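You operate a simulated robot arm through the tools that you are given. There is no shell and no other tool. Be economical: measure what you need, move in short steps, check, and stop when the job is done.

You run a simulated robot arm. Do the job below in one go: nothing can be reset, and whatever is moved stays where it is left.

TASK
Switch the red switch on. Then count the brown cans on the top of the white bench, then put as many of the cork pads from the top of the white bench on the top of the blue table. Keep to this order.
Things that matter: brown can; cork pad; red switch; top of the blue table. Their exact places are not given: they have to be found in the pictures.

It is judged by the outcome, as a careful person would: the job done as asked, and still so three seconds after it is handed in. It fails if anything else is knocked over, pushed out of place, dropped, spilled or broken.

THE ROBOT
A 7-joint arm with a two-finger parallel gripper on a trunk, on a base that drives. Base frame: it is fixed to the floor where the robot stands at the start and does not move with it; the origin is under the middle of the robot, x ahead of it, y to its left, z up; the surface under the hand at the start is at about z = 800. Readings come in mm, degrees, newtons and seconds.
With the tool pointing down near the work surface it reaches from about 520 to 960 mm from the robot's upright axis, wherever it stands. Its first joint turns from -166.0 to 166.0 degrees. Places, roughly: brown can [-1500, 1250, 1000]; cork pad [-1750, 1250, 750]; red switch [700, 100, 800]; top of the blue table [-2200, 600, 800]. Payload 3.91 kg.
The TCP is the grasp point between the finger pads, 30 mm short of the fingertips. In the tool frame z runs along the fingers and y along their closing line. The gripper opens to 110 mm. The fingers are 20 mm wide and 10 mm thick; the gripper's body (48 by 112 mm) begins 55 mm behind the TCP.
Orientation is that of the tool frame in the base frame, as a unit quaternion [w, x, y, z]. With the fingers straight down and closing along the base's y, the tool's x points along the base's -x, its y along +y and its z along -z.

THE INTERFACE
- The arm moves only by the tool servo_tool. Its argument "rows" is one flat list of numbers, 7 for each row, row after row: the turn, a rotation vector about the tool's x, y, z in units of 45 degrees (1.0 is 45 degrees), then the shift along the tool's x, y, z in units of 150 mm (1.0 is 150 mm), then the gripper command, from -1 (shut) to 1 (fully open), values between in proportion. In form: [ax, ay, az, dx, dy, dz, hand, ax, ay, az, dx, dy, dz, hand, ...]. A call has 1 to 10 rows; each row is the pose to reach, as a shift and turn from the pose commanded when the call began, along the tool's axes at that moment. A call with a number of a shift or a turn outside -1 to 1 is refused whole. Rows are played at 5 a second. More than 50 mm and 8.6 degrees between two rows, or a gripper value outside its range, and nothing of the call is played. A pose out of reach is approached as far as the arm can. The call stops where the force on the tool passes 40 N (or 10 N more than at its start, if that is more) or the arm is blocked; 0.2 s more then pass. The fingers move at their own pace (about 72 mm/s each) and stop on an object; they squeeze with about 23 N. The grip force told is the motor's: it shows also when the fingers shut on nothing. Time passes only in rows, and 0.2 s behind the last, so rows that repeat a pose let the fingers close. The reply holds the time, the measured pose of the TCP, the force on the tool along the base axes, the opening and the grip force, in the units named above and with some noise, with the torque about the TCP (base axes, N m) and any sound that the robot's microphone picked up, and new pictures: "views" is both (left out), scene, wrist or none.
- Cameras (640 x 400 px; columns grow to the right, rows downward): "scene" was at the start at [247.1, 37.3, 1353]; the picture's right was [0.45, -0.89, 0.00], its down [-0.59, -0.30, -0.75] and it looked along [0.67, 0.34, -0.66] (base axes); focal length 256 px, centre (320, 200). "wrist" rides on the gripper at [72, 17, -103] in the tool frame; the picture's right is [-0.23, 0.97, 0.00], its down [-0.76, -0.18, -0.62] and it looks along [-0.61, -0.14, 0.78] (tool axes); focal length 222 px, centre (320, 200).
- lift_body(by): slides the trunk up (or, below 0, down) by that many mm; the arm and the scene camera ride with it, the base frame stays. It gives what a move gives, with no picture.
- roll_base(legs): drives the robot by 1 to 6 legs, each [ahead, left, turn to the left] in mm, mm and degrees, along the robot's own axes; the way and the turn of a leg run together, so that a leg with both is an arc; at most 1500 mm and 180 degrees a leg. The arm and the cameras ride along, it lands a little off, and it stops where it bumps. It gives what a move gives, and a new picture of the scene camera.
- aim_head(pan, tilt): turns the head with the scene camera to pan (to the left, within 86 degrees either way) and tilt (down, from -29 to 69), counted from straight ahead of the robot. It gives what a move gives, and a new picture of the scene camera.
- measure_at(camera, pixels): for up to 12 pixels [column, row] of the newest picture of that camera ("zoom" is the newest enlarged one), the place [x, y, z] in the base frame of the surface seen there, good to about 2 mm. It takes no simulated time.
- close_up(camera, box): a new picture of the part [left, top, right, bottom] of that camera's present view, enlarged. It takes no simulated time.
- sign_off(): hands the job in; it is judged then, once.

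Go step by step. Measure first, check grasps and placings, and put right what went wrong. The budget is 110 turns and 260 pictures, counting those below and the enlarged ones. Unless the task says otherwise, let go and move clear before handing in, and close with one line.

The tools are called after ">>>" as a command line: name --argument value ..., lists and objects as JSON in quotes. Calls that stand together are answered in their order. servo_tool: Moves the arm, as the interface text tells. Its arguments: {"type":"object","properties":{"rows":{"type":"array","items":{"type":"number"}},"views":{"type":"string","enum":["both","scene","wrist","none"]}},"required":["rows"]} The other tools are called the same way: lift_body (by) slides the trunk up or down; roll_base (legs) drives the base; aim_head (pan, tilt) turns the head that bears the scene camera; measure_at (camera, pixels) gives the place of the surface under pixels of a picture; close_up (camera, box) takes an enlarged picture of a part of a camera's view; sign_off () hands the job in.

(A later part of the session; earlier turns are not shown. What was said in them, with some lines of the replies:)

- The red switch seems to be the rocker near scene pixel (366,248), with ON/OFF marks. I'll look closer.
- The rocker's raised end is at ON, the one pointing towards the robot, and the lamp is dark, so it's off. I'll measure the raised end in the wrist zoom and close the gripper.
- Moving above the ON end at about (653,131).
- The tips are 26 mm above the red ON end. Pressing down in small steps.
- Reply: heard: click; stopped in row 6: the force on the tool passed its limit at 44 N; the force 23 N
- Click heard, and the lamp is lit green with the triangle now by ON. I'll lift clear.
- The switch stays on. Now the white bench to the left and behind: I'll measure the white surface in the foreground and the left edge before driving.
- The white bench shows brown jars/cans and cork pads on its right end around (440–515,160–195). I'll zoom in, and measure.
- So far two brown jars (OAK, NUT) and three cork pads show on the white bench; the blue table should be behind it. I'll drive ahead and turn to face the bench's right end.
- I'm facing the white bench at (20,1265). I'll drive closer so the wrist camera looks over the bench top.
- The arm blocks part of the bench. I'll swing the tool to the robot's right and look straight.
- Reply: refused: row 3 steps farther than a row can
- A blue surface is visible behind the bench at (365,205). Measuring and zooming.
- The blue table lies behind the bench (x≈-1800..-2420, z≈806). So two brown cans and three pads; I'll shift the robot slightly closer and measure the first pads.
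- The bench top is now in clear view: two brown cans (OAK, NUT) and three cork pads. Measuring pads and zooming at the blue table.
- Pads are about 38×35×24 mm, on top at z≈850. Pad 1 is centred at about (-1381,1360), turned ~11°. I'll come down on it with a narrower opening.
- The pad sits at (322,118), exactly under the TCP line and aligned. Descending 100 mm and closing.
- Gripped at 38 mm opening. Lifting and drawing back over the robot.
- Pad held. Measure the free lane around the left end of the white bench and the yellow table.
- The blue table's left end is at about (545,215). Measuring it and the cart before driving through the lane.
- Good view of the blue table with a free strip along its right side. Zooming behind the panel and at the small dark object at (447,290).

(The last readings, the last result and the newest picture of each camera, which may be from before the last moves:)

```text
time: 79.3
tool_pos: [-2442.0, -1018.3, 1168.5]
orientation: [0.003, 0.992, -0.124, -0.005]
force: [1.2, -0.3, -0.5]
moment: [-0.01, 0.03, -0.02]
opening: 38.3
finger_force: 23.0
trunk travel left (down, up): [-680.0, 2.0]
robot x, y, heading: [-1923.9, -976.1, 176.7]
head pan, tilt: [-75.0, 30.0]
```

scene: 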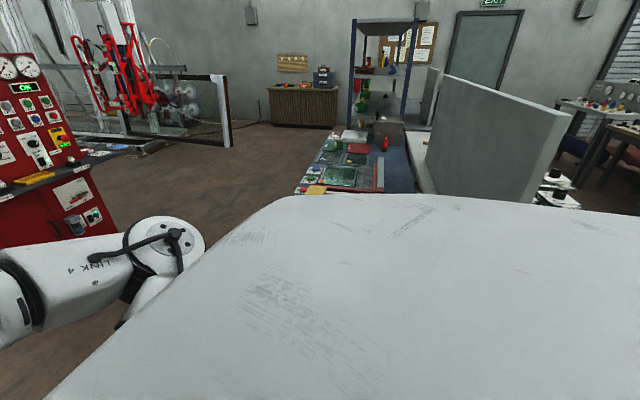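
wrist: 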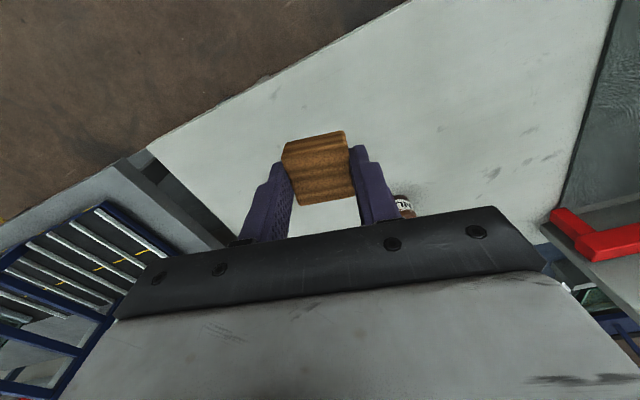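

The blue table is free over about x −2150…−1830, y −400…−50 apart from the black bottle at (−1946,35). I'll turn to face it.

>>> roll_base --legs '[[60, 0, 0], [0, 0, -86.5]]'

>>> aim_head --pan -5 --tilt 40

>>> servo_tool --rows '[0, 0, 0, 0, 0, 0, -1]' --views "wrist"

```text
time: 84.0
tool_pos: [-2077.6, -461.6, 1168.6]
orientation: [0.001, -0.649, 0.761, 0.004]
force: [0.0, -0.2, -0.5]
moment: [0.02, 0.01, 0.0]
opening: 38.3
finger_force: 23.2
trunk travel left (down, up): [-680.0, 2.0]
robot x, y, heading: [-1987.2, -966.6, 92.1]
head pan, tilt: [-75.0, 30.0]
```

scene: 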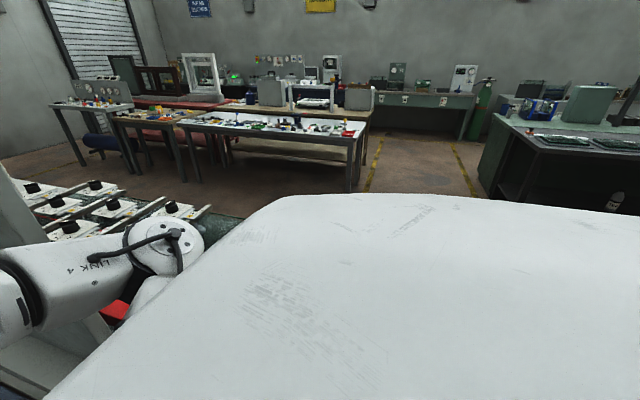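

```text
time: 85.4
tool_pos: [-2078.6, -459.4, 1167.6]
orientation: [0.002, -0.649, 0.76, 0.004]
force: [-0.4, -0.4, 0.0]
moment: [-0.02, -0.04, 0.0]
opening: 38.4
finger_force: 22.9
trunk travel left (down, up): [-680.0, 2.0]
robot x, y, heading: [-1989.8, -971.1, 92.3]
head pan, tilt: [-5.0, 40.0]
```

scene: 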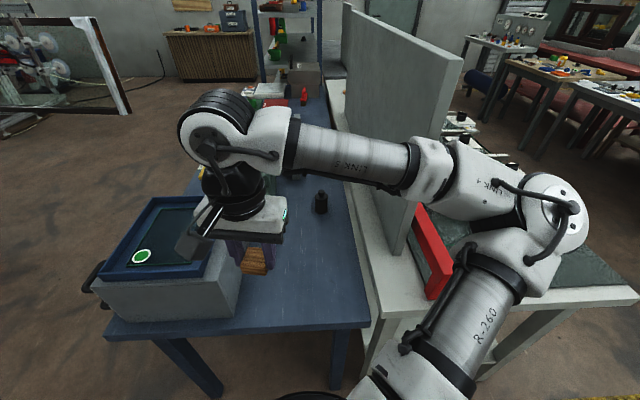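

```text
time: 85.8
tool_pos: [-2078.0, -459.8, 1167.7]
orientation: [0.001, -0.65, 0.76, 0.005]
force: [-0.1, -0.6, 0.6]
moment: [0.01, -0.01, -0.02]
opening: 38.4
finger_force: 23.6
trunk travel left (down, up): [-680.0, 2.0]
robot x, y, heading: [-1987.3, -969.9, 92.2]
head pan, tilt: [-5.0, 40.0]
```

wrist: 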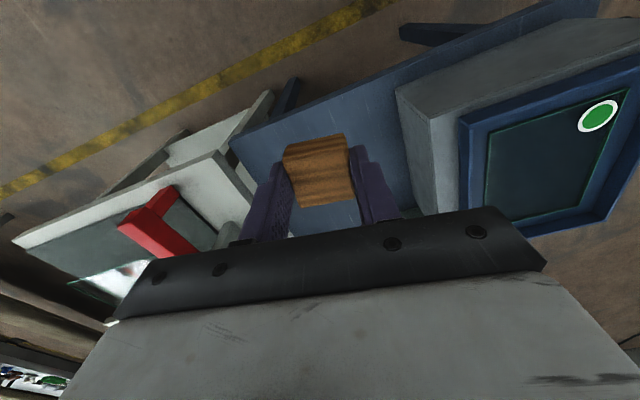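

Now carrying the pad over to about (−1930,−230), high, then checking.

>>> servo_tool --rows '[0, 0, 0, -0.278, -0.123, 0, -1, 0, 0, 0, -0.556, -0.246, 0, -1, 0, 0, 0, -0.834, -0.369, 0, -1]' --views "none"

>>> servo_tool --rows '[0, 0, 0, -0.278, -0.123, 0, -1, 0, 0, 0, -0.556, -0.246, 0, -1, 0, 0, 0, -0.834, -0.369, 0, -1, 0, 0, 0, -0.834, -0.369, 0, -1]' --views "both"

```text
time: 86.6
tool_pos: [-1999.9, -343.7, 1171.5]
orientation: [0.0, -0.649, 0.761, 0.004]
force: [-0.1, -0.1, 0.9]
moment: [0.03, -0.02, 0.02]
opening: 38.1
finger_force: 22.5
trunk travel left (down, up): [-680.0, 2.0]
robot x, y, heading: [-1987.6, -970.6, 92.1]
head pan, tilt: [-5.0, 40.0]
```

```text
time: 87.6
tool_pos: [-1926.8, -232.2, 1172.3]
orientation: [0.002, -0.65, 0.76, 0.005]
force: [-0.4, -0.3, -0.2]
moment: [0.01, -0.01, 0.0]
opening: 38.3
finger_force: 23.0
trunk travel left (down, up): [-680.0, 2.0]
robot x, y, heading: [-1988.2, -970.1, 92.2]
head pan, tilt: [-5.0, 40.0]
```

scene: 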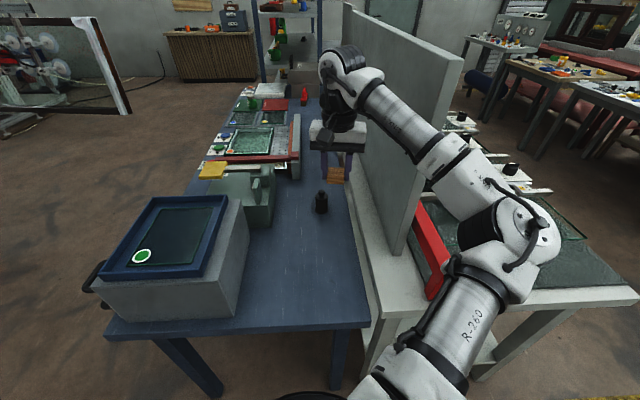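
wrist: 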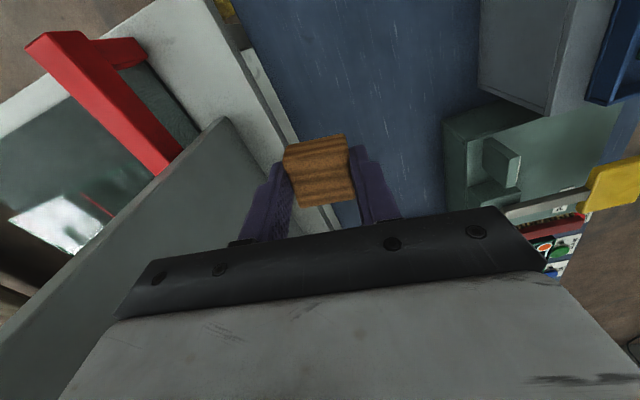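

The forearm passes near the upright panel, so I'll measure panel, arm, and table edges before going down.

>>> measure_at --camera "scene" --pixels '[[463, 58], [392, 250], [345, 10], [365, 325], [105, 335], [345, 210], [320, 205], [440, 150], [500, 210], [405, 115], [245, 300], [465, 175]]'

```text
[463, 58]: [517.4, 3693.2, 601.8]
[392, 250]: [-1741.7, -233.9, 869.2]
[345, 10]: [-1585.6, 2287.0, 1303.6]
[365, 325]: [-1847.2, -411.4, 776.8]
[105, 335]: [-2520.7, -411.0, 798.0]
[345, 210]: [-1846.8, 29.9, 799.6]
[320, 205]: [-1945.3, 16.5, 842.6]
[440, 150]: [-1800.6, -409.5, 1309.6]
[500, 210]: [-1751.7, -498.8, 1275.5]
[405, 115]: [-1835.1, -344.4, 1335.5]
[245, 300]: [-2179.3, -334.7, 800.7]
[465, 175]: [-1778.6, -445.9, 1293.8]
```

Table is free for x −2179…−1847. I'll place farther from the panel, at (−2060,−270).

>>> servo_tool --rows '[0, 0, 0, 0.129, 0.279, 0, -1, 0, 0, 0, 0.258, 0.558, 0, -1, 0, 0, 0, 0.387, 0.837, 0, -1, 0, 0, 0, 0.387, 0.837, 0.3, -1, 0, 0, 0, 0.387, 0.837, 0.6, -1, 0, 0, 0, 0.387, 0.837, 0.9, -1]' --views "none"

>>> servo_tool --rows '[0, 0, 0, 0, 0, 0.3, -1, 0, 0, 0, 0, 0, 0.6, -1, 0, 0, 0, 0, 0, 0.9, -1, 0, 0, 0, 0, 0, 0.9, -1]' --views "both"

```text
time: 89.0
tool_pos: [-2062.2, -265.1, 1035.8]
orientation: [0.001, -0.649, 0.761, 0.006]
force: [0.9, 0.4, 0.0]
moment: [-0.01, 0.02, 0.0]
opening: 38.2
finger_force: 23.0
trunk travel left (down, up): [-680.0, 2.0]
robot x, y, heading: [-1987.5, -972.2, 92.1]
head pan, tilt: [-5.0, 40.0]
```

```text
time: 90.0
tool_pos: [-2066.4, -266.6, 899.0]
orientation: [0.001, -0.649, 0.76, 0.005]
force: [0.7, 0.3, 0.4]
moment: [0.0, -0.02, -0.01]
opening: 38.2
finger_force: 23.1
trunk travel left (down, up): [-680.0, 2.0]
robot x, y, heading: [-1987.7, -970.8, 92.0]
head pan, tilt: [-5.0, 40.0]
```

scene: 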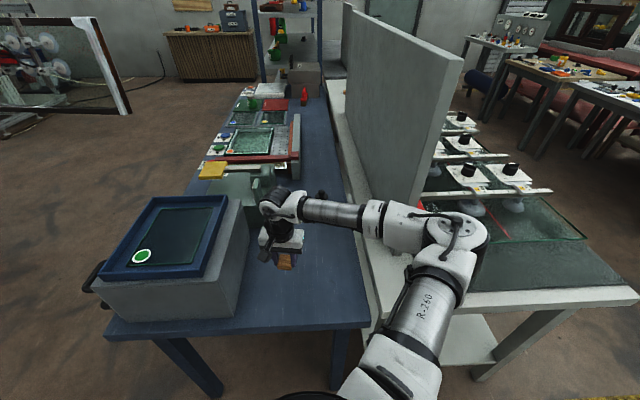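
wrist: 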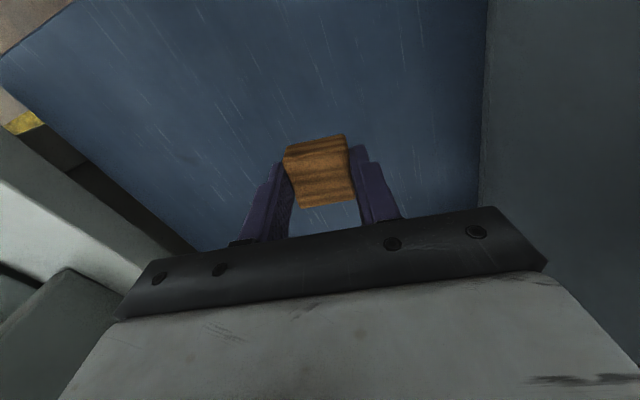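

Checking the elbow's clearance from the panel and bench before the last 66 mm.

>>> measure_at --camera "scene" --pixels '[[345, 212], [400, 220], [450, 225], [475, 235], [440, 250], [455, 265], [412, 190], [425, 205], [380, 235]]'

>>> close_up --camera "scene" --box '[340, 160, 520, 272]'

```text
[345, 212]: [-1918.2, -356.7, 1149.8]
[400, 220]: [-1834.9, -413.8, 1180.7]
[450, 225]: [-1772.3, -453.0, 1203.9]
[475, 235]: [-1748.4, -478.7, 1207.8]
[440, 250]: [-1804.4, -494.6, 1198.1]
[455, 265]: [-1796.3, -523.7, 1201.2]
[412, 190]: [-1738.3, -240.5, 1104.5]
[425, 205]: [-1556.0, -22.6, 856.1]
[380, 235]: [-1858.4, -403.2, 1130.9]
```

```text
3.56 times, centred on (430, 216) of scene
```

zoom: 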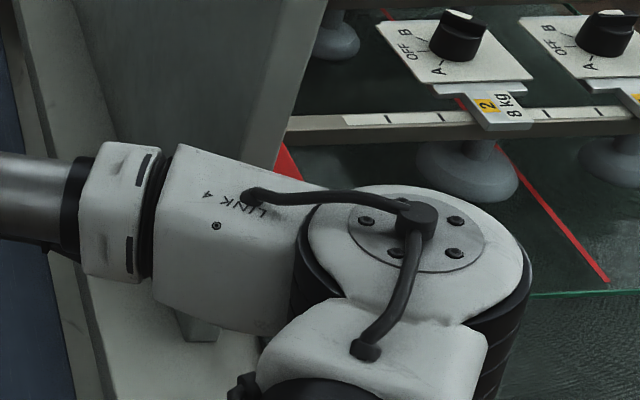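

Clear by 150 mm or more. Lowering gently, then opening part-way.

>>> servo_tool --rows '[0, 0, 0, 0, 0, 0.2, -1, 0, 0, 0, 0, 0, 0.36, -1, 0, 0, 0, 0, 0, 0.41, -1, 0, 0, 0, 0, 0, 0.435, -1, 0, 0, 0, 0, 0, 0.435, -1]' --views "wrist"

```text
time: 91.2
tool_pos: [-2063.7, -266.1, 834.3]
orientation: [0.002, -0.649, 0.761, 0.005]
force: [-0.2, 0.6, -0.5]
moment: [0.0, 0.01, -0.01]
opening: 38.3
finger_force: 23.2
trunk travel left (down, up): [-680.0, 2.0]
robot x, y, heading: [-1987.7, -968.0, 92.0]
head pan, tilt: [-5.0, 40.0]
```

wrist: 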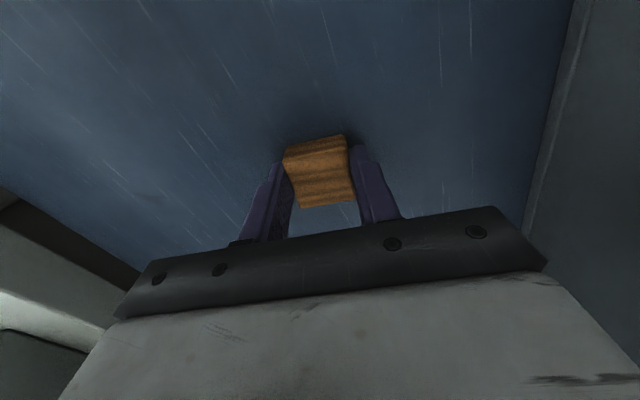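

>>> servo_tool --rows '[0, 0, 0, 0, 0, 0.012, -1, 0, 0, 0, 0, 0, 0.012, 0.2, 0, 0, 0, 0, 0, 0.012, 0.2, 0, 0, 0, 0, 0, 0.012, 0.2, 0, 0, 0, 0, 0, -0.28, 0.2, 0, 0, 0, 0, 0, -0.56, 0.2, 0, 0, 0, 0, 0, -0.84, 0.2]' --views "both"

```text
time: 92.8
tool_pos: [-2065.8, -267.7, 961.0]
orientation: [0.002, -0.649, 0.76, 0.005]
force: [0.3, 1.0, 0.7]
moment: [0.0, -0.04, 0.0]
opening: 65.8
finger_force: 0.0
trunk travel left (down, up): [-680.0, 2.0]
robot x, y, heading: [-1986.4, -970.9, 91.9]
head pan, tilt: [-5.0, 40.0]
```

scene: 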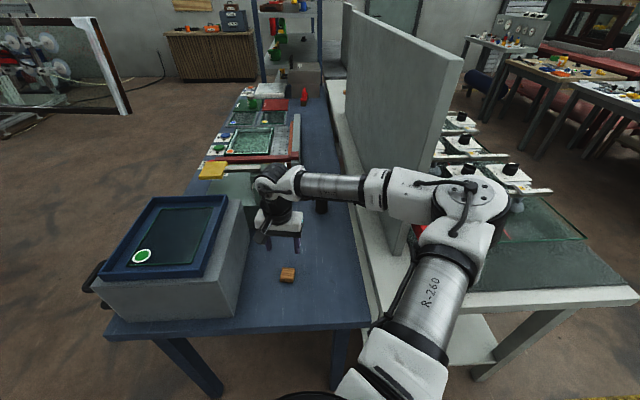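
wrist: 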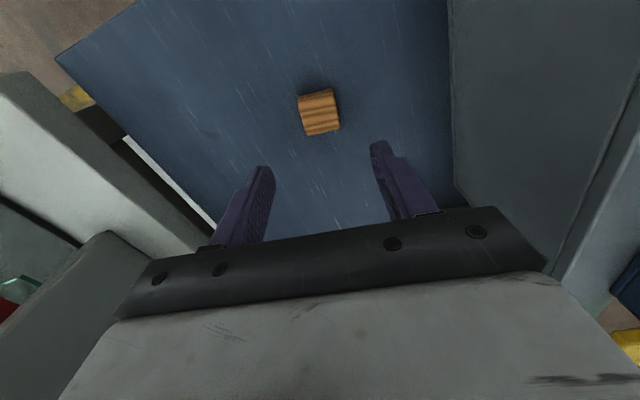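

Pad 1 stands on the blue table at (288,275). Retract and drive back the same way.

>>> servo_tool --rows '[0, 0, 0, 0.1, 0, -0.28, 0, 0, 0, 0, 0.2, 0, -0.56, 0, 0, 0, 0, 0.3, 0, -0.84, 0]' --views "none"

>>> servo_tool --rows '[0, 0, 0, 0.25, 0, -0.17, 0, 0, 0, 0, 0.5, 0, -0.34, 0, 0, 0, 0, 0.75, -0.1, -0.5, 0, 0, 0, 0, 0.95, -0.1, -0.5, 0]' --views "none"

>>> roll_base --legs '[[0, 0, -92], [890, 0, 0], [890, 0, 0], [0, 0, 90]]'

```text
time: 93.6
tool_pos: [-2069.3, -312.9, 1088.8]
orientation: [0.002, -0.649, 0.761, 0.004]
force: [-0.4, -0.6, 0.5]
moment: [0.02, -0.01, 0.0]
opening: 55.0
finger_force: 0.0
trunk travel left (down, up): [-680.0, 2.0]
robot x, y, heading: [-1986.9, -976.5, 92.2]
head pan, tilt: [-5.0, 40.0]
```

```text
time: 94.6
tool_pos: [-2077.0, -453.4, 1162.5]
orientation: [0.002, -0.649, 0.761, 0.004]
force: [-0.3, -0.1, 0.4]
moment: [0.02, -0.01, 0.0]
opening: 55.0
finger_force: 0.0
trunk travel left (down, up): [-680.0, 2.0]
robot x, y, heading: [-1985.1, -970.1, 91.9]
head pan, tilt: [-5.0, 40.0]
```

```text
time: 111.6
tool_pos: [-275.6, -417.6, 1162.4]
orientation: [0.001, -0.648, 0.762, 0.004]
force: [-0.5, 0.5, 0.4]
moment: [0.02, 0.0, -0.03]
opening: 55.0
finger_force: 0.2
trunk travel left (down, up): [-680.0, 2.0]
robot x, y, heading: [-183.5, -936.2, 91.7]
head pan, tilt: [-5.0, 40.0]
```

scene: 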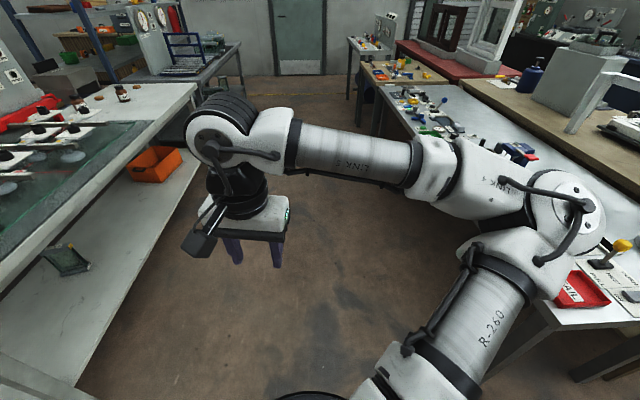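

Lane clear. Drive up, turn to the bench and approach.

>>> roll_base --legs '[[1170, 0, 0], [1170, 0, 0], [0, 0, 88]]'

```text
time: 127.2
tool_pos: [-809.6, 1296.8, 1162.7]
orientation: [0.002, 1.0, -0.03, -0.004]
force: [-1.2, -0.1, -0.3]
moment: [-0.03, -0.02, -0.03]
opening: 54.8
finger_force: 0.0
trunk travel left (down, up): [-680.0, 2.0]
robot x, y, heading: [-308.3, 1434.6, -172.4]
head pan, tilt: [-5.0, 40.0]
```

scene: 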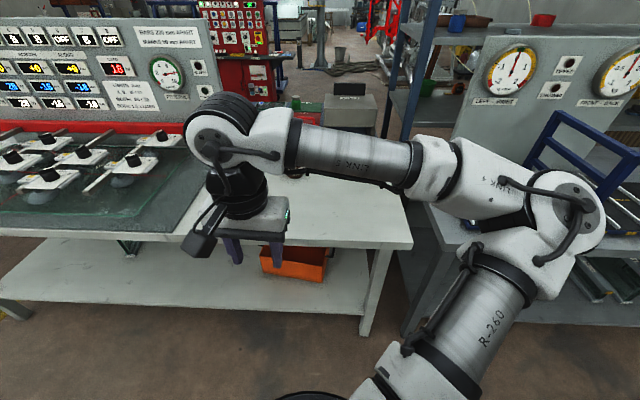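

Over-rotated by 7.6°; correct and advance to x≈-635.

>>> roll_base --legs '[[0, 0, -7.6], [325, 0, 0]]'

>>> aim_head --pan 0 --tilt 35

```text
time: 130.0
tool_pos: [-1146.0, 1364.6, 1163.7]
orientation: [0.002, 0.995, -0.096, -0.004]
force: [0.3, 0.0, -0.6]
moment: [0.03, -0.02, -0.03]
opening: 55.3
finger_force: 0.1
trunk travel left (down, up): [-680.0, 2.0]
robot x, y, heading: [-623.7, 1436.8, -180.0]
head pan, tilt: [-5.0, 40.0]
```

scene: 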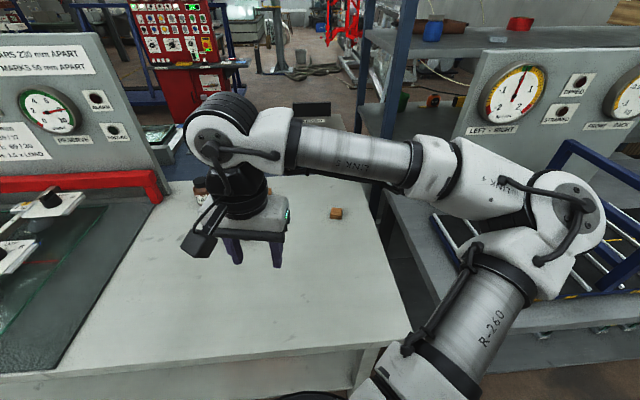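

```text
time: 130.6
tool_pos: [-1145.8, 1365.7, 1162.2]
orientation: [0.002, 0.995, -0.097, -0.004]
force: [0.3, -0.1, 0.2]
moment: [0.02, 0.0, 0.01]
opening: 55.1
finger_force: 0.0
trunk travel left (down, up): [-680.0, 2.0]
robot x, y, heading: [-624.1, 1437.0, -179.8]
head pan, tilt: [0.0, 35.0]
```

scene: 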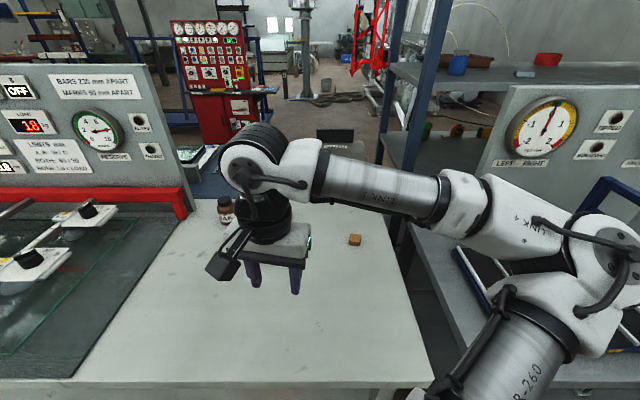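

Pad 2 shows at (355,239). Zoom and measure.

>>> close_up --camera "scene" --box '[323, 219, 387, 259]'

>>> measure_at --camera "scene" --pixels '[[355, 236], [355, 234], [355, 242]]'

```text
10.00 times, centred on (355, 239) of scene
```

zoom: 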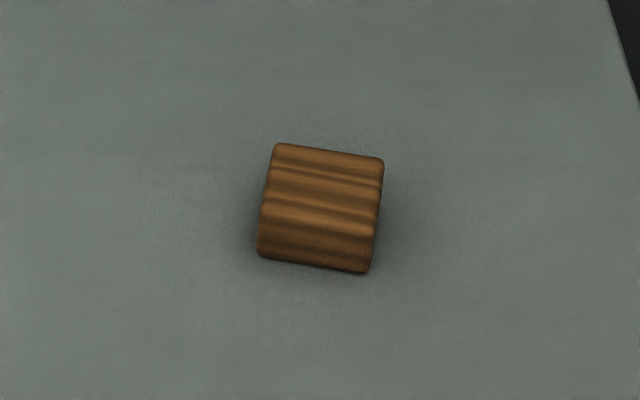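

```text
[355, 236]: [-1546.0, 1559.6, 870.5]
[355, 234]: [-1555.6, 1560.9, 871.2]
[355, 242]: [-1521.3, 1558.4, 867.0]
```

>>> measure_at --camera "zoom" --pixels '[[282, 150], [378, 164], [268, 210], [370, 232], [325, 190]]'

```text
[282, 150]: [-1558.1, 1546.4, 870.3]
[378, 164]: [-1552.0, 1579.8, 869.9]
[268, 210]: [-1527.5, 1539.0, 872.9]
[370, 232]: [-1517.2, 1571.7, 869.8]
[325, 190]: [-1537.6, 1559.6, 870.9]
```

Pad 2 centred at (−1539,1559), turned ~13°, matching my gripper yaw. Approach in steps.

>>> servo_tool --rows '[0, 0, 0, -0.235, -0.064, 0.1, 0.27, 0, 0, 0.03, -0.47, -0.127, 0.2, 0.27, 0, 0, 0.03, -0.705, -0.19, 0.3, 0.27, 0, 0, 0.03, -0.94, -0.254, 0.4, 0.27]' --views "none"

>>> servo_tool --rows '[0, 0, 0, -0.235, -0.064, 0.1, 0.27, 0, 0, 0, -0.47, -0.127, 0.2, 0.27, 0, 0, 0, -0.705, -0.19, 0.3, 0.27, 0, 0, 0, -0.94, -0.254, 0.4, 0.27]' --views "none"

>>> servo_tool --rows '[0, 0, 0, -0.235, -0.064, 0.05, 0.27, 0, 0, 0, -0.47, -0.127, 0.1, 0.27, 0, 0, 0, -0.705, -0.19, 0.15, 0.27, 0, 0, 0, -0.94, -0.254, 0.2, 0.27, 0, 0, 0, -0.94, -0.254, 0.2, 0.27]' --views "wrist"

```text
time: 131.6
tool_pos: [-1278.7, 1430.2, 1103.6]
orientation: [0.001, 0.994, -0.109, -0.003]
force: [-0.1, -0.2, 0.3]
moment: [0.0, 0.0, 0.01]
opening: 69.9
finger_force: 0.1
trunk travel left (down, up): [-680.0, 2.0]
robot x, y, heading: [-627.3, 1436.3, -180.0]
head pan, tilt: [0.0, 35.0]
```

```text
time: 132.6
tool_pos: [-1406.1, 1497.5, 1040.7]
orientation: [0.002, 0.994, -0.106, -0.004]
force: [0.4, -0.3, 0.4]
moment: [-0.02, -0.01, -0.03]
opening: 69.9
finger_force: 0.0
trunk travel left (down, up): [-680.0, 2.0]
robot x, y, heading: [-626.7, 1437.6, -180.2]
head pan, tilt: [0.0, 35.0]
```

```text
time: 133.8
tool_pos: [-1537.1, 1562.9, 1016.2]
orientation: [0.002, 0.994, -0.107, -0.005]
force: [0.0, -0.1, -0.1]
moment: [0.02, 0.03, 0.02]
opening: 69.8
finger_force: 0.1
trunk travel left (down, up): [-680.0, 2.0]
robot x, y, heading: [-627.2, 1434.1, -180.1]
head pan, tilt: [0.0, 35.0]
```

wrist: 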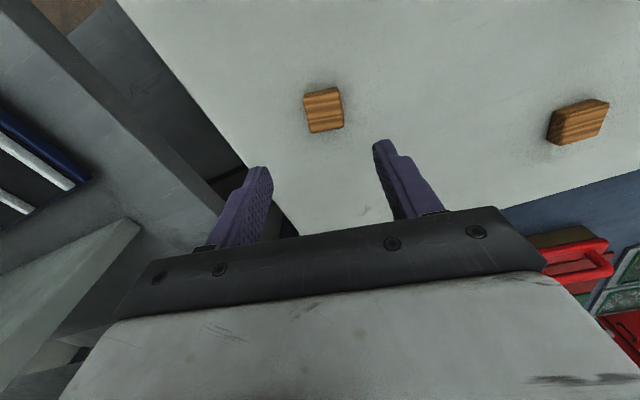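

The pad at (323,109) is right under the TCP. Down 132 mm and close.

>>> servo_tool --rows '[0, 0, 0, 0, 0, 0.3, 0.27, 0, 0, 0, 0, 0, 0.6, 0.27, 0, 0, 0, 0, 0, 0.8, 0.27, 0, 0, 0, 0, 0, 0.88, 0.27, 0, 0, 0, 0, 0, 0.88, -1, 0, 0, 0, 0, 0, 0.88, -1, 0, 0, 0, 0, 0, 0.88, -1]' --views "wrist"

```text
time: 135.4
tool_pos: [-1542.6, 1562.0, 881.8]
orientation: [0.002, 0.994, -0.108, -0.005]
force: [-0.3, -0.5, -0.4]
moment: [0.02, 0.05, -0.04]
opening: 38.0
finger_force: 23.0
trunk travel left (down, up): [-680.0, 2.0]
robot x, y, heading: [-624.7, 1439.9, -180.2]
head pan, tilt: [0.0, 35.0]
```

wrist: 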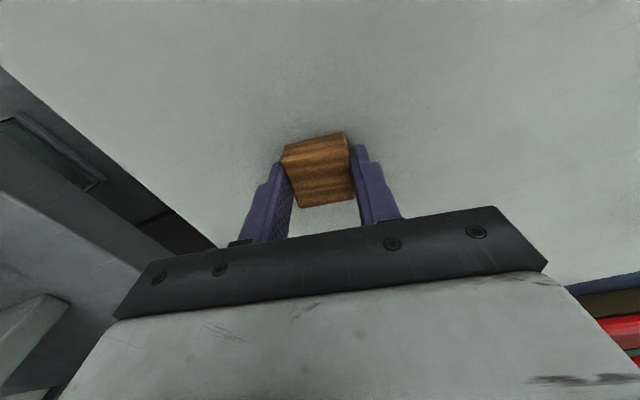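

Gripped. Lift and retract along the reverse path.

>>> servo_tool --rows '[0, 0, 0, 0, 0, -0.3, -1, 0, 0, 0, 0, 0, -0.6, -1, 0, 0, 0, 0, 0, -0.9, -1]' --views "none"

>>> servo_tool --rows '[0, 0, 0, 0.235, 0.064, -0.1, -1, 0, 0, 0, 0.47, 0.127, -0.2, -1, 0, 0, 0, 0.705, 0.19, -0.3, -1, 0, 0, 0, 0.94, 0.254, -0.4, -1]' --views "none"

>>> servo_tool --rows '[0, 0, 0, 0.235, 0.064, -0.1, -1, 0, 0, 0, 0.47, 0.127, -0.2, -1, 0, 0, 0, 0.705, 0.19, -0.3, -1, 0, 0, 0, 0.94, 0.254, -0.4, -1]' --views "none"

>>> servo_tool --rows '[0, 0, 0, 0.235, 0.064, -0.05, -1, 0, 0, 0, 0.47, 0.127, -0.1, -1, 0, 0, 0, 0.705, 0.19, -0.15, -1, 0, 0, 0, 0.94, 0.254, -0.2, -1, 0, 0, 0, 0.94, 0.254, -0.2, -1]' --views "wrist"

>>> roll_base --legs '[[-440, 0, 0], [0, 0, 88]]'

```text
time: 136.2
tool_pos: [-1538.7, 1564.5, 1019.9]
orientation: [0.002, 0.994, -0.109, -0.004]
force: [0.1, 0.1, -0.3]
moment: [0.01, 0.04, -0.02]
opening: 38.0
finger_force: 23.0
trunk travel left (down, up): [-680.0, 2.0]
robot x, y, heading: [-622.1, 1434.2, -180.3]
head pan, tilt: [0.0, 35.0]
```

```text
time: 137.2
tool_pos: [-1405.6, 1494.7, 1077.3]
orientation: [0.002, 0.994, -0.108, -0.005]
force: [0.2, -0.3, 0.5]
moment: [-0.05, -0.01, -0.03]
opening: 38.4
finger_force: 23.1
trunk travel left (down, up): [-680.0, 2.0]
robot x, y, heading: [-625.2, 1432.6, -180.1]
head pan, tilt: [0.0, 35.0]
```

```text
time: 138.2
tool_pos: [-1275.9, 1430.8, 1136.2]
orientation: [0.003, 0.994, -0.108, -0.005]
force: [-0.1, -1.1, 0.1]
moment: [-0.02, 0.01, 0.02]
opening: 38.2
finger_force: 22.8
trunk travel left (down, up): [-680.0, 2.0]
robot x, y, heading: [-626.5, 1436.8, -179.9]
head pan, tilt: [0.0, 35.0]
```

```text
time: 139.4
tool_pos: [-1149.7, 1364.0, 1166.3]
orientation: [0.002, 0.994, -0.108, -0.004]
force: [0.0, -0.2, -0.8]
moment: [0.03, -0.03, 0.01]
opening: 38.4
finger_force: 23.3
trunk travel left (down, up): [-680.0, 2.0]
robot x, y, heading: [-627.9, 1436.3, -179.9]
head pan, tilt: [0.0, 35.0]
```

wrist: 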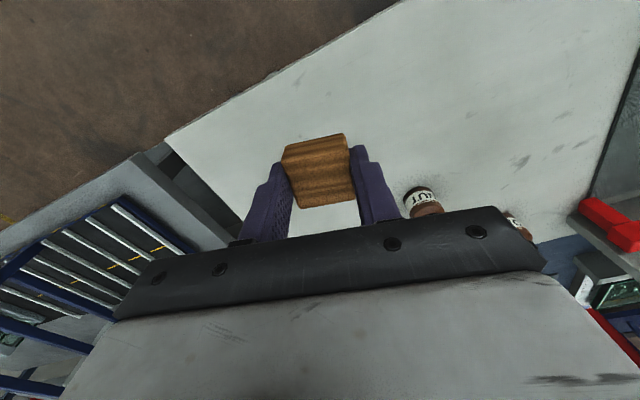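

```text
time: 145.8
tool_pos: [-151.4, 911.2, 1166.7]
orientation: [0.004, 0.796, 0.605, -0.002]
force: [0.5, -1.1, -0.9]
moment: [0.0, 0.0, 0.01]
opening: 37.9
finger_force: 22.8
trunk travel left (down, up): [-680.0, 2.0]
robot x, y, heading: [-199.6, 1436.6, -93.1]
head pan, tilt: [0.0, 35.0]
```

scene: 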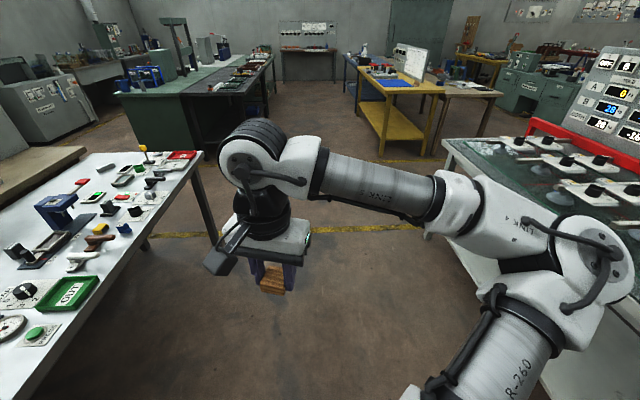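

Pad held. Drive around to the blue table end.

>>> roll_base --legs '[[0, 0, 3], [1210, 0, 0], [1205, 0, 0], [0, 0, -90]]'

```text
time: 162.2
tool_pos: [-719.1, -1074.4, 1167.0]
orientation: [0.002, 0.993, -0.115, -0.005]
force: [-0.7, -0.6, 0.2]
moment: [0.01, 0.05, 0.0]
opening: 38.2
finger_force: 23.2
trunk travel left (down, up): [-680.0, 2.0]
robot x, y, heading: [-193.9, -1005.6, 179.2]
head pan, tilt: [0.0, 35.0]
```

scene: 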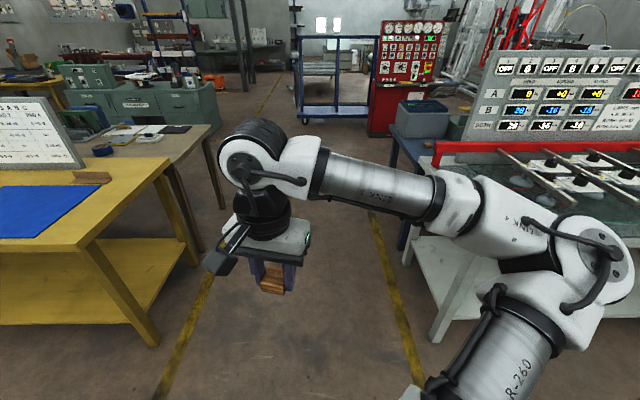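

>>> roll_base --legs '[[895, -10, 0], [890, -10, 0], [0, 0, -88]]'

>>> servo_tool --rows '[0, 0, 0, 0, 0, 0, -1]' --views "wrist"

```text
time: 175.2
tool_pos: [-2080.9, -430.5, 1167.4]
orientation: [0.003, -0.632, 0.775, 0.005]
force: [0.7, 0.1, 0.6]
moment: [-0.02, 0.0, -0.01]
opening: 38.3
finger_force: 22.7
trunk travel left (down, up): [-680.0, 2.0]
robot x, y, heading: [-1999.6, -955.1, 91.1]
head pan, tilt: [0.0, 35.0]
```

scene: 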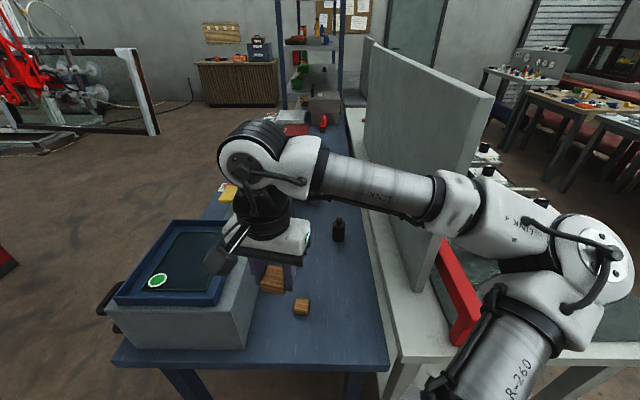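

```text
time: 175.6
tool_pos: [-2081.0, -430.4, 1166.5]
orientation: [0.002, -0.632, 0.775, 0.005]
force: [0.7, 1.1, -0.2]
moment: [0.01, -0.06, -0.01]
opening: 38.3
finger_force: 23.0
trunk travel left (down, up): [-680.0, 2.0]
robot x, y, heading: [-2000.3, -951.2, 90.7]
head pan, tilt: [0.0, 35.0]
```

wrist: 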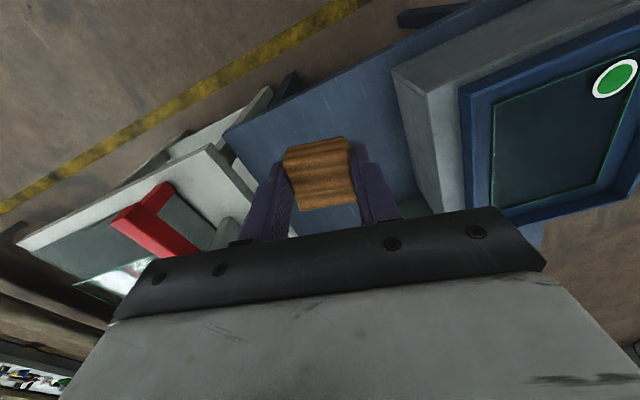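

Measure pad 1 and carry pad 2 above (−1940,−270).

>>> measure_at --camera "scene" --pixels '[[301, 303], [338, 225], [385, 365], [245, 335]]'

>>> servo_tool --rows '[0, 0, 0, -0.206, -0.118, 0, -1, 0, 0, 0, -0.411, -0.236, 0, -1, 0, 0, 0, -0.617, -0.353, 0, -1]' --views "none"

>>> servo_tool --rows '[0, 0, 0, -0.206, -0.118, 0, -1, 0, 0, 0, -0.411, -0.236, 0, -1, 0, 0, 0, -0.617, -0.353, 0, -1, 0, 0, 0, -0.617, -0.353, 0.3, -1, 0, 0, 0, -0.617, -0.353, 0.6, -1, 0, 0, 0, -0.617, -0.353, 0.9, -1, 0, 0, 0, -0.617, -0.353, 0.9, -1]' --views "both"

```text
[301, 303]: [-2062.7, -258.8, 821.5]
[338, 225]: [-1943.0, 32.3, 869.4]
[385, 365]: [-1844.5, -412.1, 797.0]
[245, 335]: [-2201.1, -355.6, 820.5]
```

```text
time: 176.4
tool_pos: [-2008.7, -353.0, 1167.0]
orientation: [0.002, -0.632, 0.775, 0.004]
force: [1.0, 0.3, -1.0]
moment: [-0.02, 0.04, -0.04]
opening: 38.3
finger_force: 23.1
trunk travel left (down, up): [-680.0, 2.0]
robot x, y, heading: [-1999.6, -951.0, 90.7]
head pan, tilt: [0.0, 35.0]
```

```text
time: 178.0
tool_pos: [-1939.9, -270.0, 1031.2]
orientation: [0.001, -0.632, 0.775, 0.005]
force: [-0.5, 0.0, 0.0]
moment: [0.01, 0.02, -0.02]
opening: 38.2
finger_force: 23.3
trunk travel left (down, up): [-680.0, 2.0]
robot x, y, heading: [-2003.8, -953.0, 90.6]
head pan, tilt: [0.0, 35.0]
```

scene: 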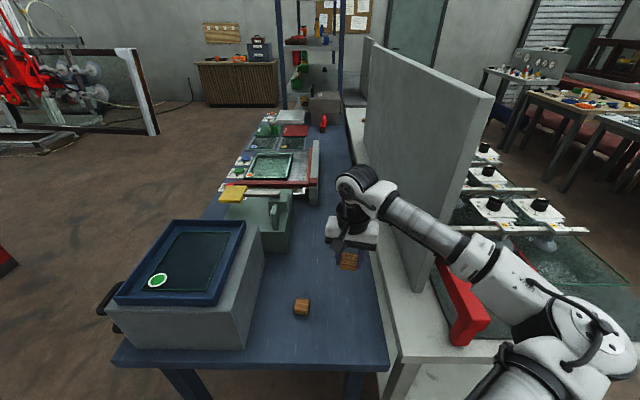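
wrist: 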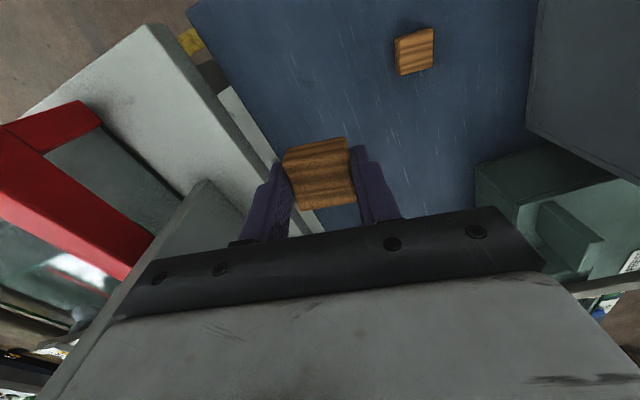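

Check the forearm's clearance from the panel edge and the red bracket.

>>> measure_at --camera "scene" --pixels '[[385, 200], [420, 215], [470, 250], [430, 250], [412, 255], [400, 230], [460, 275], [470, 310], [500, 320], [560, 330], [530, 300], [440, 215]]'

>>> close_up --camera "scene" --box '[320, 150, 520, 275]'

```text
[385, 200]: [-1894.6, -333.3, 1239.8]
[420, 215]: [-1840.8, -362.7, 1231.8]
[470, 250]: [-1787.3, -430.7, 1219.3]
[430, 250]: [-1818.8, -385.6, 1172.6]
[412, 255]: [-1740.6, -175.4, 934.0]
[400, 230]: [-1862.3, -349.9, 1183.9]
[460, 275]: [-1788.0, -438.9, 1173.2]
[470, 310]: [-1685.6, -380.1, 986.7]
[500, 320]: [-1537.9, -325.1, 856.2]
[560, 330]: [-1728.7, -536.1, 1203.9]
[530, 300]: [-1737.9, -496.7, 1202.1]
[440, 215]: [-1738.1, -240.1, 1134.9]
```

```text
3.20 times, centred on (420, 212) of scene
```

zoom: 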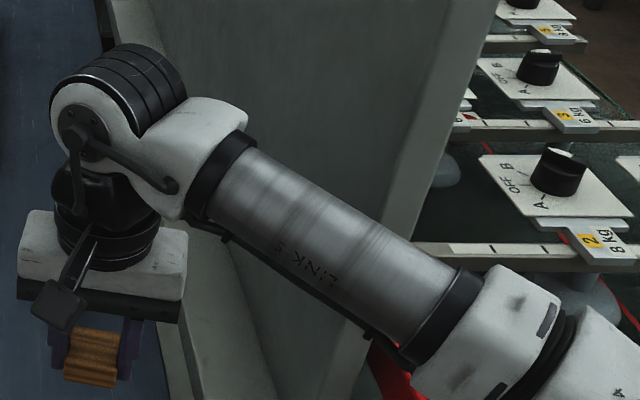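

About 85 mm clear; I'll shift slightly away to (−1965,−300) for margin and go lower.

>>> servo_tool --rows '[0, 0, 0, 0.23, 0.123, 0.1, -1, 0, 0, 0, 0.23, 0.123, 0.4, -1, 0, 0, 0, 0.23, 0.123, 0.7, -1, 0, 0, 0, 0.23, 0.123, 0.95, -1, 0, 0, 0, 0.23, 0.123, 0.95, -1]' --views "both"

```text
time: 179.2
tool_pos: [-1965.8, -295.9, 888.6]
orientation: [0.002, -0.632, 0.775, 0.004]
force: [0.4, -0.3, 0.0]
moment: [0.01, -0.01, 0.04]
opening: 38.0
finger_force: 22.8
trunk travel left (down, up): [-680.0, 2.0]
robot x, y, heading: [-1999.9, -950.0, 90.7]
head pan, tilt: [0.0, 35.0]
```

scene: 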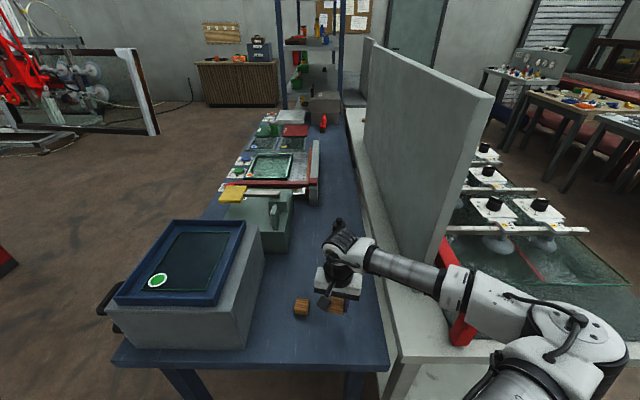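
wrist: 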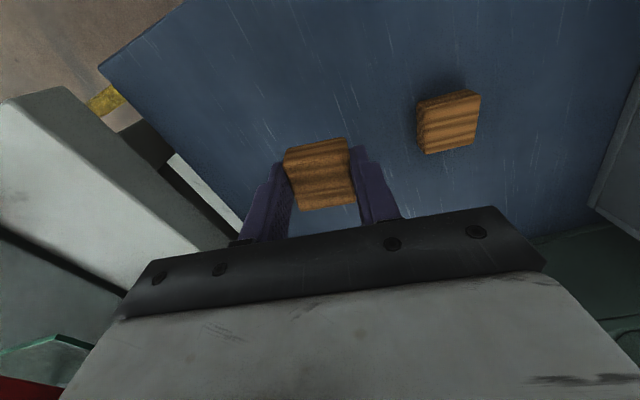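

Clear of pad 1. Lower 57 mm, release, and rise.

>>> servo_tool --rows '[0, 0, 0, 0, 0, 0.2, -1, 0, 0, 0, 0, 0, 0.32, -1, 0, 0, 0, 0, 0, 0.36, -1, 0, 0, 0, 0, 0, 0.38, -1, 0, 0, 0, 0, 0, 0.38, -1]' --views "none"

```text
time: 180.4
tool_pos: [-1964.5, -297.2, 832.4]
orientation: [0.001, -0.632, 0.775, 0.006]
force: [-0.4, -0.1, 0.7]
moment: [0.0, 0.0, -0.02]
opening: 38.2
finger_force: 22.8
trunk travel left (down, up): [-680.0, 2.0]
robot x, y, heading: [-2001.7, -953.7, 90.7]
head pan, tilt: [0.0, 35.0]
```

>>> servo_tool --rows '[0, 0, 0, 0, 0, 0.008, -1, 0, 0, 0, 0, 0, 0.008, 0.12, 0, 0, 0, 0, 0, 0.008, 0.12, 0, 0, 0, 0, 0, 0.008, 0.12, 0, 0, 0, 0, 0, -0.28, 0.12, 0, 0, 0, 0, 0, -0.56, 0.12, 0, 0, 0, 0, 0, -0.84, 0.12]' --views "both"

>>> servo_tool --rows '[0, 0, 0, 0.1, 0, -0.28, 0, 0, 0, 0, 0.2, 0, -0.56, 0, 0, 0, 0, 0.4, 0, -0.8, 0, 0, 0, 0, 0.6, 0, -1, 0]' --views "both"

```text
time: 182.0
tool_pos: [-1963.5, -301.2, 958.4]
orientation: [0.002, -0.632, 0.775, 0.005]
force: [0.0, 0.1, 0.1]
moment: [0.01, 0.01, 0.0]
opening: 61.5
finger_force: 0.1
trunk travel left (down, up): [-680.0, 2.0]
robot x, y, heading: [-2000.7, -951.4, 90.6]
head pan, tilt: [0.0, 35.0]
```

scene: 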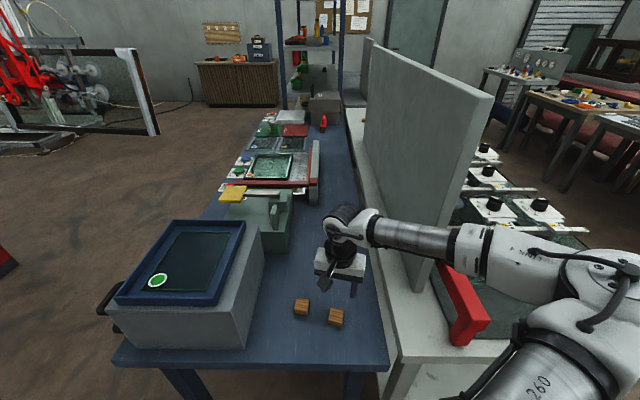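
wrist: 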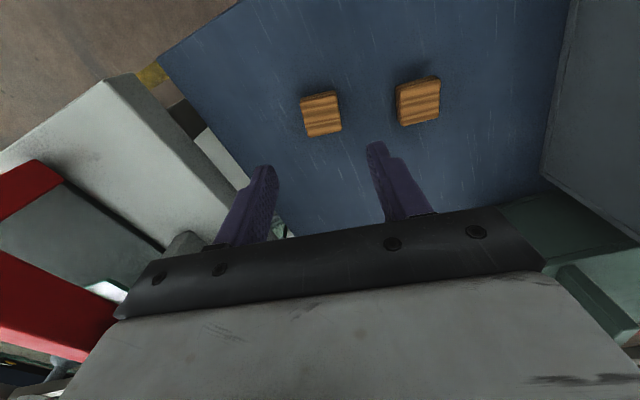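

```text
time: 183.0
tool_pos: [-1983.9, -388.9, 1109.8]
orientation: [0.002, -0.633, 0.774, 0.005]
force: [1.0, 0.0, 0.2]
moment: [-0.02, 0.0, -0.01]
opening: 55.1
finger_force: 0.1
trunk travel left (down, up): [-680.0, 2.0]
robot x, y, heading: [-1998.6, -953.1, 91.0]
head pan, tilt: [0.0, 35.0]
```

scene: 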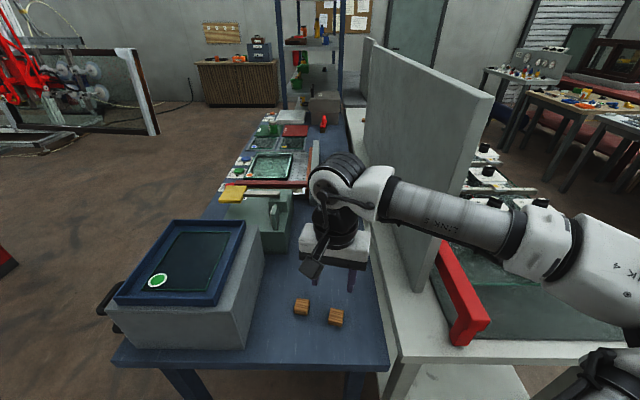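
wrist: 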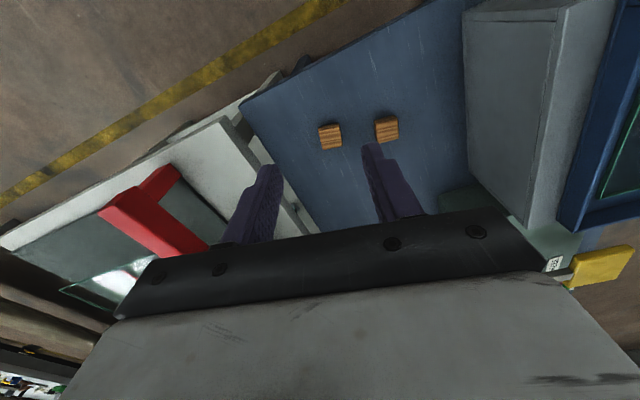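

Both pads, at (302,307) and (336,317), rest flat on the blue table with the gripper clear. That matches the two brown cans (OAK and NUT) I counted, and the third pad stays on the bench, so I'm handing in.

>>> sign_off

```text
The job is handed in.
```

I switched the red switch on (its lamp lit green), counted two brown cans on the white bench, and moved two of its three cork pads to the top of the blue table.
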